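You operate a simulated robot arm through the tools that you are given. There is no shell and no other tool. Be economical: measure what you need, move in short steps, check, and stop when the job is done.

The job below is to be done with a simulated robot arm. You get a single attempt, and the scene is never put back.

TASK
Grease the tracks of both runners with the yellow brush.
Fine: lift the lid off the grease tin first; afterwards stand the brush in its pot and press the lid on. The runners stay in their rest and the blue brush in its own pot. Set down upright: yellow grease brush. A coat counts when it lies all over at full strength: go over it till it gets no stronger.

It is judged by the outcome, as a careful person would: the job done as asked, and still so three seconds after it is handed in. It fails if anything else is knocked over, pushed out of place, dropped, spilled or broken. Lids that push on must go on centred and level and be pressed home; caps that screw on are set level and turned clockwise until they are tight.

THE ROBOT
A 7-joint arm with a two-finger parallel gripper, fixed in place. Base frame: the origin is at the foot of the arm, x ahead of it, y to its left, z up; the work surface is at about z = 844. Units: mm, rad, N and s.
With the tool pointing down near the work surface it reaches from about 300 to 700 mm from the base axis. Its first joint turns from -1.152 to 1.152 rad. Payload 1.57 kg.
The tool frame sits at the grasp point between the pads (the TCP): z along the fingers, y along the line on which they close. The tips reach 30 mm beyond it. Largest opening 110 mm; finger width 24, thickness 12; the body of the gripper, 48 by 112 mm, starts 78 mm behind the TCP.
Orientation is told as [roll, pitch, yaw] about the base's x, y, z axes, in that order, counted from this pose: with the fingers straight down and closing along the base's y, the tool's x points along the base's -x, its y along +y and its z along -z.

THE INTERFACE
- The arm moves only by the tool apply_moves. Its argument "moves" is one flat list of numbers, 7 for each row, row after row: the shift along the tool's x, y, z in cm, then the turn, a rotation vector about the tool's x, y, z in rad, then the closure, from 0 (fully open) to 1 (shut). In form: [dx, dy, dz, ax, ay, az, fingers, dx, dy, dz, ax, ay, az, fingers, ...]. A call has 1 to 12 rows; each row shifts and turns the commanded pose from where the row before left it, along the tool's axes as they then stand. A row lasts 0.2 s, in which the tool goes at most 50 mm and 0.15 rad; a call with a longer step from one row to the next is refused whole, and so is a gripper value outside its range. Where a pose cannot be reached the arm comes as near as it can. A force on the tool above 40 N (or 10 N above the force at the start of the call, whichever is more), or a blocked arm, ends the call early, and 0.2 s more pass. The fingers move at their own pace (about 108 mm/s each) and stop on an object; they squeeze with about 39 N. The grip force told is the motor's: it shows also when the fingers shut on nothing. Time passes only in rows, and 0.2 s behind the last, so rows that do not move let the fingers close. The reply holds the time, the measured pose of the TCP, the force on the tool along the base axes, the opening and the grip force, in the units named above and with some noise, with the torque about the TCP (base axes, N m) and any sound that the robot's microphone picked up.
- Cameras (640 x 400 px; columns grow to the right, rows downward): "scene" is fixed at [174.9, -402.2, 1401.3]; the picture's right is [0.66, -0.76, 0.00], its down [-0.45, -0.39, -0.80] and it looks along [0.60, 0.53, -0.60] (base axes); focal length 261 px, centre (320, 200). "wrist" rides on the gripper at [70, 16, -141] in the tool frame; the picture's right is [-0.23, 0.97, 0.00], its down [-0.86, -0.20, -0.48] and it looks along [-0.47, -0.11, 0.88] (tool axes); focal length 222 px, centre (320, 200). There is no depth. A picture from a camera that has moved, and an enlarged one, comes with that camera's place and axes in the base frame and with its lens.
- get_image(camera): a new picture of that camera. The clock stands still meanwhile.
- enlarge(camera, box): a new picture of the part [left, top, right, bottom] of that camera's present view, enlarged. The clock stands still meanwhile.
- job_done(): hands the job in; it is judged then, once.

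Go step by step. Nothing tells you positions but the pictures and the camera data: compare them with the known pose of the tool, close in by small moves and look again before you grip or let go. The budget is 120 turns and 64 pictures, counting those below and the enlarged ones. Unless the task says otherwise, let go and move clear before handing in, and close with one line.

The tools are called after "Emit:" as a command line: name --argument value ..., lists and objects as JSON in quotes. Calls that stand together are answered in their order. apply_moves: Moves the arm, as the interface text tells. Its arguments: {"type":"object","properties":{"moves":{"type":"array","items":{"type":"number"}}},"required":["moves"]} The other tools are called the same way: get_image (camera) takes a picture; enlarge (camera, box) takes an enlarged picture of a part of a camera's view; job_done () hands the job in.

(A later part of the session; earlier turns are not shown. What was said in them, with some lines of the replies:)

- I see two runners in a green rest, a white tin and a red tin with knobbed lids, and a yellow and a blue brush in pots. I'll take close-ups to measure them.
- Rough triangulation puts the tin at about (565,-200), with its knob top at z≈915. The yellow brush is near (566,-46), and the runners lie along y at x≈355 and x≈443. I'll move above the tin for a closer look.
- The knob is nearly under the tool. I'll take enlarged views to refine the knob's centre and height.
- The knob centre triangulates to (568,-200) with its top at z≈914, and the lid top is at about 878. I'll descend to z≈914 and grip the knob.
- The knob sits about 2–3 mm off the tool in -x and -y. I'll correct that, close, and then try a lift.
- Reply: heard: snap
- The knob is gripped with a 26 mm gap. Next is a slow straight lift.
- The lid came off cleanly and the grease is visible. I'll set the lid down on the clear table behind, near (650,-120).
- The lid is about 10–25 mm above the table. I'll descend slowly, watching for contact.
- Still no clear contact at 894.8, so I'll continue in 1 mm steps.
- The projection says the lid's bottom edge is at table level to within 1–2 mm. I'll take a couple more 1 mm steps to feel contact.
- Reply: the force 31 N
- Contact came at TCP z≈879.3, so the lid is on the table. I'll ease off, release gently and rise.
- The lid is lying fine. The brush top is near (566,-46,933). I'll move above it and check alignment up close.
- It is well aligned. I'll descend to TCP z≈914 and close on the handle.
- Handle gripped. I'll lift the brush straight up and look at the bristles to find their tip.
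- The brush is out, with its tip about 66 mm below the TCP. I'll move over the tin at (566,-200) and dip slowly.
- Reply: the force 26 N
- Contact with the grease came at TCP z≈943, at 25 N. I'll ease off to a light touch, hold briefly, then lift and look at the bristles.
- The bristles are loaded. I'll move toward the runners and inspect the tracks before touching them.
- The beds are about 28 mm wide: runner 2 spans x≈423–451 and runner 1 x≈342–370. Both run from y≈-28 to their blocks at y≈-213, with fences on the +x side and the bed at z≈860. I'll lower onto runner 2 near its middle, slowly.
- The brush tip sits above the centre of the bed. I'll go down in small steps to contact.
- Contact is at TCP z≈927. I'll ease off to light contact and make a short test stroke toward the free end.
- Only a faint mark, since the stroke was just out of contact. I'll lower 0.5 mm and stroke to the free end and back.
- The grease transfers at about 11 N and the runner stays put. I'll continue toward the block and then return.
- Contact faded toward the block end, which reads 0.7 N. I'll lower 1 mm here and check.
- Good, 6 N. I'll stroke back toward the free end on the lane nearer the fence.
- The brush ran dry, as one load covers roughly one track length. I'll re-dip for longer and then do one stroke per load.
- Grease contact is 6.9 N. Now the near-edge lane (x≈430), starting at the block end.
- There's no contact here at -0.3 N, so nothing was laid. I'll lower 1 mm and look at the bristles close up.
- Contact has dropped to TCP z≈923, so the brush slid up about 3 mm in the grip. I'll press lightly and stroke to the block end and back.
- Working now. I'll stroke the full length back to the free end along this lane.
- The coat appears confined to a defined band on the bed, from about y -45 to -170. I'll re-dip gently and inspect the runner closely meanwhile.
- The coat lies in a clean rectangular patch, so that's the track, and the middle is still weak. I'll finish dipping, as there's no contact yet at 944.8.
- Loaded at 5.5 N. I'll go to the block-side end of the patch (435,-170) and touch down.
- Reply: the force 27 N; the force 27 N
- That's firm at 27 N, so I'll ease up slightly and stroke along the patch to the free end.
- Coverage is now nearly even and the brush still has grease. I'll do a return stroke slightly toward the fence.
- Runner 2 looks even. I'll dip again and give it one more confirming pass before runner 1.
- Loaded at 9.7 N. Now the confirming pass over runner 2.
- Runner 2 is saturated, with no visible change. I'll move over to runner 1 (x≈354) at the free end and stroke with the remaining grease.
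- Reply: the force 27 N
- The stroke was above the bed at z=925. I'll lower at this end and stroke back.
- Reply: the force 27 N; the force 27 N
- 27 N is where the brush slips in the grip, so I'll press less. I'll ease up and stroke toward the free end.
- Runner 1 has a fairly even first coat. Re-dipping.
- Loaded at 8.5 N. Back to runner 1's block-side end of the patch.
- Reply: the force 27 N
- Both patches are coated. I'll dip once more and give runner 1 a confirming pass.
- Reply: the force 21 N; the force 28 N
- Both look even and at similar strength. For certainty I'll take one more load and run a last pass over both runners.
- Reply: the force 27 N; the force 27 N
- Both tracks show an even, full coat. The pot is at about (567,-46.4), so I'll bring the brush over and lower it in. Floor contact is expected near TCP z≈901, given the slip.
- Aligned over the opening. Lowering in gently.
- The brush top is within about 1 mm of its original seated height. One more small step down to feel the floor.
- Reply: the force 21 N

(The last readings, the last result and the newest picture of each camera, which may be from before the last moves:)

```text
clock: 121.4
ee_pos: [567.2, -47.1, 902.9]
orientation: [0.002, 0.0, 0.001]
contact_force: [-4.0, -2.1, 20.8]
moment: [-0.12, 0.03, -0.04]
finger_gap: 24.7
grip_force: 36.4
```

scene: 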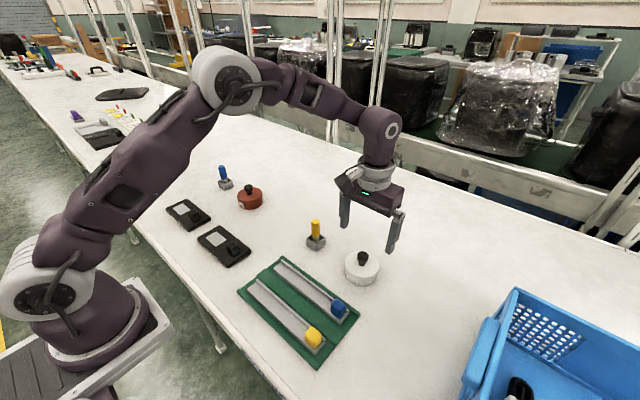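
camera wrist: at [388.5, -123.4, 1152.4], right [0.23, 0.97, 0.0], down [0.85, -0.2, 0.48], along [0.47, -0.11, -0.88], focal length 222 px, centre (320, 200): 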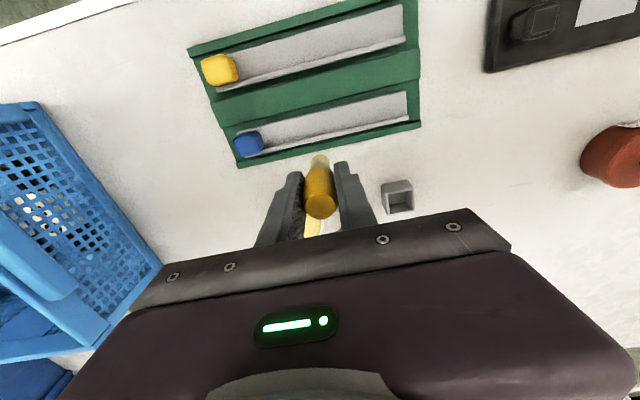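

Floor contact. I'll ease off, open and rise straight up.

Emit:
apply_moves --moves '[0, 0, -0.1, 0, 0, 0, 1, 0, 0, 0, 0, 0, 0, 0.7, 0, 0, 0, 0, 0, 0, 0.6, 0, 0, -1, 0, 0, 0, 0.6, 0, 0, -3, 0, 0, 0, 0.6, 0, 0, -4, 0, 0, 0, 0.6, 0, 0, -2, 0, 0, 0, 0.6]'

Emit:
enlarge --camera "scene" --box '[280, 190, 400, 290]'

```text
clock: 123.0
ee_pos: [566.4, -46.3, 1007.0]
orientation: [0.0, 0.001, 0.0]
contact_force: [0.5, 0.8, -0.2]
moment: [-0.04, -0.01, -0.02]
finger_gap: 44.1
grip_force: 0.0
```

```text
4.00 times, centred on (340, 240) of scene
camera zoom: at [174.9, -402.2, 1401.3], right [0.66, -0.76, 0.0], down [-0.45, -0.39, -0.8], along [0.6, 0.53, -0.6], focal length 1045 px, centre (240, 40)
```

zoom: 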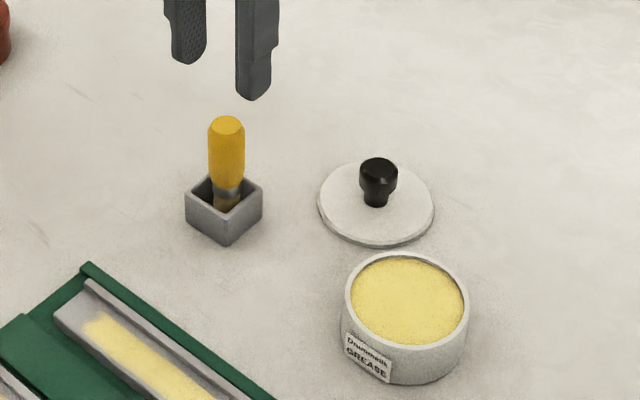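

The brush stands upright in its pot and the tin hasn't moved. Next, fetch the lid at (649.6,-120.2).

Emit:
apply_moves --moves '[-2.77, -2.46, 0, 0, 0, 0, 0.5, -2.77, -2.46, 0, 0, 0, 0, 0.5, -2.78, -2.47, 0, 0, 0, 0, 0.5, 0, 0, 4, 0, 0, 0, 0.5, 0, 0, 4, 0, 0, 0, 0.5, 0, 0, 2.5, 0, 0, 0, 0.5, 0, 0, 0, 0, 0, 0, 0.5]'

Emit:
enlarge --camera "wrist" --box '[220, 100, 420, 240]'

```text
clock: 124.6
ee_pos: [650.8, -120.9, 897.5]
orientation: [0.0, 0.001, 0.0]
contact_force: [-0.2, 0.3, -0.6]
moment: [0.01, 0.02, 0.02]
finger_gap: 54.7
grip_force: 0.0
```

```text
2.86 times, centred on (320, 170) of wrist
camera zoom: at [580.1, -104.7, 1039.6], right [0.23, 0.97, 0.0], down [0.85, -0.2, 0.48], along [0.47, -0.11, -0.88], focal length 635 px, centre (320, 286)
```

zoom: 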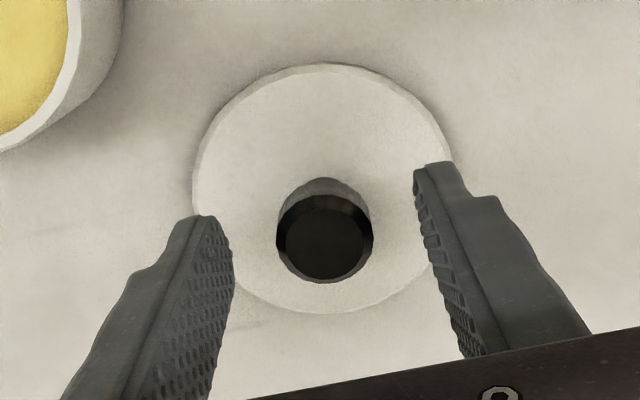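

The knob is centred between the fingers. Down to about 880.5 and grip.

Emit:
apply_moves --moves '[0.1, 0.05, 1, 0, 0, 0, 0.5, 0, 0, 0.65, 0, 0, 0, 0.5, 0, 0, 0, 0, 0, 0, 0.8, 0, 0, 0, 0, 0, 0, 1, 0, 0, 0, 0, 0, 0, 1, 0, 0, 0, 0, 0, 0, 1]'

```text
clock: 126.0
ee_pos: [649.1, -120.7, 880.5]
orientation: [-0.001, -0.002, 0.001]
contact_force: [0.0, -0.7, 0.0]
moment: [0.0, 0.0, 0.0]
finger_gap: 26.3
grip_force: 37.2
```

Emit:
apply_moves --moves '[0, 0, -2, 0, 0, 0, 1, 0, 0, -4, 0, 0, 0, 1, 2.79, -2.67, -1, 0, 0, 0, 1, 2.79, -2.67, 0, 0, 0, 0, 1, 2.79, -2.67, 0, 0, 0, 0, 1, 0, 0, 1.5, 0, 0, 0, 1, 0, 0, 0, 0, 0, 0, 1]'

Emit:
enlarge --camera "scene" --box '[330, 220, 410, 290]'

```text
clock: 127.6
ee_pos: [566.2, -201.9, 935.1]
orientation: [-0.001, 0.0, 0.0]
contact_force: [-0.4, 0.0, -1.0]
moment: [0.02, 0.02, 0.02]
finger_gap: 26.6
grip_force: 37.6
```

```text
5.71 times, centred on (370, 255) of scene
camera zoom: at [174.9, -402.2, 1401.3], right [0.66, -0.76, 0.0], down [-0.45, -0.39, -0.8], along [0.6, 0.53, -0.6], focal length 1493 px, centre (34, -114)
```

zoom: 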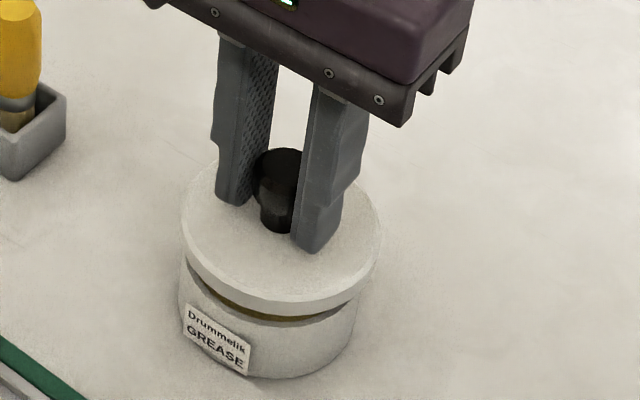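

I'm about 1 mm off toward (+x,-y), so I'll correct and lower to just above the rim.

Emit:
apply_moves --moves '[0.06, 0.11, 0, 0, 0, 0, 1, 0, 0, 0.8, 0, 0, 0, 1, 0, 0, 0.4, 0, 0, 0, 1, 0, 0, 0, 0, 0, 0, 1, 0, 0, 0, 0, 0, 0, 1]'

Emit:
enlarge --camera "scene" --box '[330, 240, 400, 290]'

```text
clock: 128.8
ee_pos: [564.7, -197.5, 924.9]
orientation: [0.0, 0.0, 0.0]
contact_force: [-0.1, 0.4, -0.2]
moment: [-0.02, 0.02, 0.0]
finger_gap: 25.9
grip_force: 36.9
```

```text
8.00 times, centred on (365, 265) of scene
camera zoom: at [174.9, -402.2, 1401.3], right [0.66, -0.76, 0.0], down [-0.45, -0.39, -0.8], along [0.6, 0.53, -0.6], focal length 2090 px, centre (-40, -320)
```

zoom: 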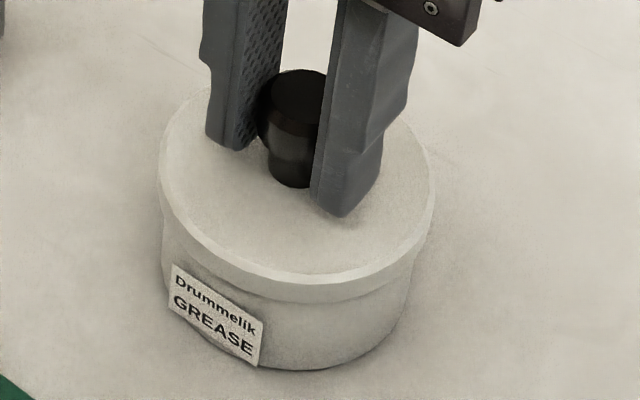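

Emit:
apply_moves --moves '[0, 0, 0, 0, 0, 0, 1]'

Emit:
apply_moves --moves '[0, 0, 0, 0, 0, 0, 1]'

Emit:
apply_moves --moves '[0, 0, 0, 0, 0, 0, 1]'

Emit:
enlarge --camera "wrist" --box '[250, 90, 390, 220]'

```text
clock: 129.2
ee_pos: [564.9, -198.9, 924.6]
orientation: [0.0, 0.0, -0.001]
contact_force: [0.0, 0.2, 0.2]
moment: [0.01, -0.01, 0.0]
finger_gap: 26.4
grip_force: 37.4
```

```text
clock: 129.6
ee_pos: [566.0, -198.3, 924.5]
orientation: [0.0, 0.001, 0.0]
contact_force: [-0.4, 0.6, -0.9]
moment: [0.01, -0.02, 0.02]
finger_gap: 26.1
grip_force: 37.4
```

```text
clock: 130.0
ee_pos: [565.4, -198.6, 924.6]
orientation: [0.0, 0.001, 0.002]
contact_force: [0.0, 0.7, -0.1]
moment: [-0.02, -0.02, -0.01]
finger_gap: 26.2
grip_force: 37.3
```

```text
3.08 times, centred on (320, 155) of wrist
camera zoom: at [494.9, -183.2, 1066.2], right [0.23, 0.97, 0.0], down [0.86, -0.2, 0.48], along [0.47, -0.11, -0.88], focal length 684 px, centre (320, 338)
```

zoom: 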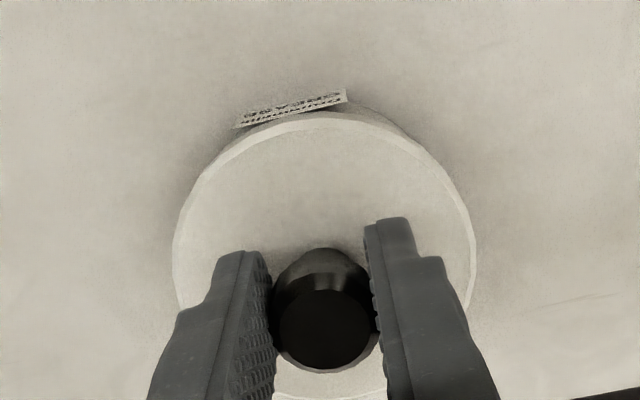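

Averaged readings give y≈-198.4 against the original seat at -200.65. I'll shift -1.5 mm in y and lower gently, watching the forces.

Emit:
apply_moves --moves '[0, -0.15, 0.3, 0, 0, 0, 1, 0, 0, 0.2, 0, 0, 0, 1, 0, 0, 0, 0, 0, 0, 1]'

Emit:
apply_moves --moves '[0, 0, 0, 0, 0, 0, 1]'

```text
clock: 130.8
ee_pos: [566.3, -200.9, 920.0]
orientation: [0.001, -0.001, 0.0]
contact_force: [-0.7, 0.2, -0.9]
moment: [-0.02, -0.02, -0.01]
finger_gap: 26.1
grip_force: 37.6
```

```text
clock: 131.2
ee_pos: [564.9, -200.0, 920.2]
orientation: [0.0, -0.001, 0.001]
contact_force: [-0.5, 0.6, 0.1]
moment: [0.01, -0.02, 0.01]
finger_gap: 26.4
grip_force: 37.3
```

Emit:
apply_moves --moves '[0, 0, 0.15, 0, 0, 0, 1, 0, 0, 0.15, 0, 0, 0, 1, 0, 0, 0, 0, 0, 0, 1]'

Emit:
apply_moves --moves '[0, 0, 0.1, 0, 0, 0, 1, 0, 0, 0, 0, 0, 0, 1]'

```text
clock: 132.0
ee_pos: [564.7, -199.6, 915.6]
orientation: [-0.002, 0.0, -0.001]
contact_force: [0.5, 0.6, 0.2]
moment: [0.01, -0.01, -0.03]
finger_gap: 26.1
grip_force: 36.7
```

```text
clock: 132.6
ee_pos: [565.4, -200.1, 915.4]
orientation: [-0.001, 0.001, 0.0]
contact_force: [0.4, -0.1, -0.1]
moment: [0.01, -0.02, 0.01]
finger_gap: 26.3
grip_force: 37.6
```

Emit:
apply_moves --moves '[0, 0, 0.1, 0, 0, 0, 1, 0, 0, 0, 0, 0, 0, 1]'

Emit:
apply_moves --moves '[0, 0, 0.1, 0, 0, 0, 1, 0, 0, 0, 0, 0, 0, 1]'

```text
clock: 133.2
ee_pos: [565.0, -199.7, 915.5]
orientation: [0.0, 0.0, -0.001]
contact_force: [-9.2, 5.3, 21.6]
moment: [0.09, 0.22, 0.02]
finger_gap: 26.2
grip_force: 37.2
heard: snap
```

```text
clock: 133.8
ee_pos: [566.5, -199.0, 915.5]
orientation: [-0.002, -0.002, 0.0]
contact_force: [-9.7, 7.0, 38.5]
moment: [0.15, -0.07, 0.06]
finger_gap: 26.3
grip_force: 37.3
```

A snap was heard and it resists at 38 N, so the lid seems home. I'll check the picture before releasing.

Emit:
enlarge --camera "scene" --box '[330, 240, 400, 290]'

```text
8.00 times, centred on (365, 265) of scene
camera zoom: at [174.0, -401.8, 1401.5], right [0.66, -0.76, 0.0], down [-0.45, -0.39, -0.8], along [0.61, 0.53, -0.6], focal length 2090 px, centre (-40, -320)
```

zoom: 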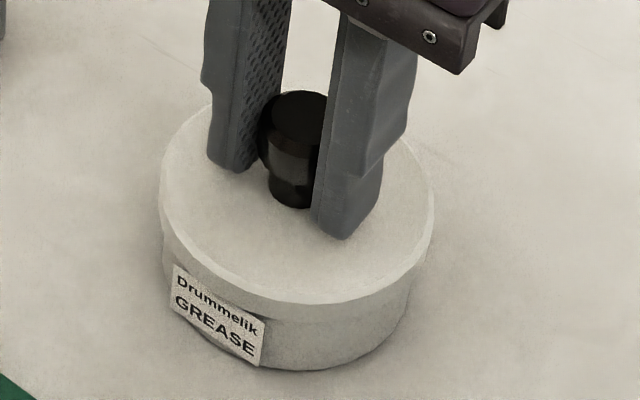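

The lid matches its original seated position and is level. I'll ease off, open and rise clear.

Emit:
apply_moves --moves '[0, 0, -0.15, 0, 0, 0, 1, 0, 0, 0, 0, 0, 0, 0.7, 0, 0, 0, 0, 0, 0, 0.5, 0, 0, -2, 0, 0, 0, 0.5, 0, 0, -4, 0, 0, 0, 0.5, 0, 0, -4, 0, 0, 0, 0.5, 0, 0, -4, 0, 0, 0, 0.5, 0, 0, 0, 0, 0, 0, 0.5]'

Emit:
enlarge --camera "scene" --box '[200, 150, 420, 370]'

```text
clock: 135.6
ee_pos: [564.7, -199.5, 1053.9]
orientation: [-0.001, 0.0, 0.0]
contact_force: [0.8, -0.6, -0.4]
moment: [0.01, -0.01, 0.02]
finger_gap: 55.0
grip_force: 0.1
```

```text
1.82 times, centred on (310, 260) of scene
camera zoom: at [174.9, -402.2, 1401.3], right [0.66, -0.76, 0.0], down [-0.45, -0.39, -0.8], along [0.6, 0.53, -0.6], focal length 475 px, centre (338, 91)
```

zoom: 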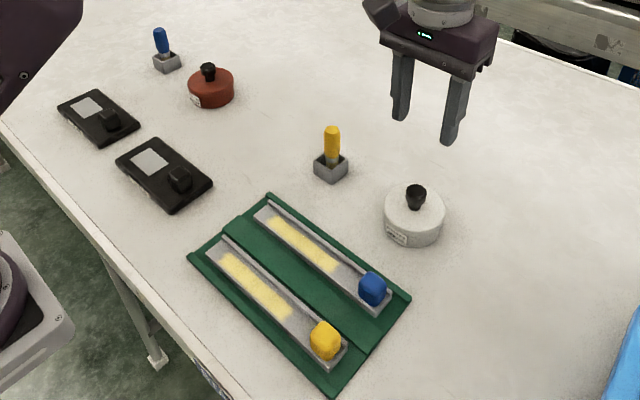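

Both tracks are coated, the yellow brush is upright in its pot and the lid is on. Nothing else has moved, so I'm handing in.

Emit:
job_done

```text
The job is handed in.
```

I greased both runner tracks with the yellow brush until the coats looked even and further passes made no visible difference, then stood the brush upright in its pot and pressed the lid on until it snapped.
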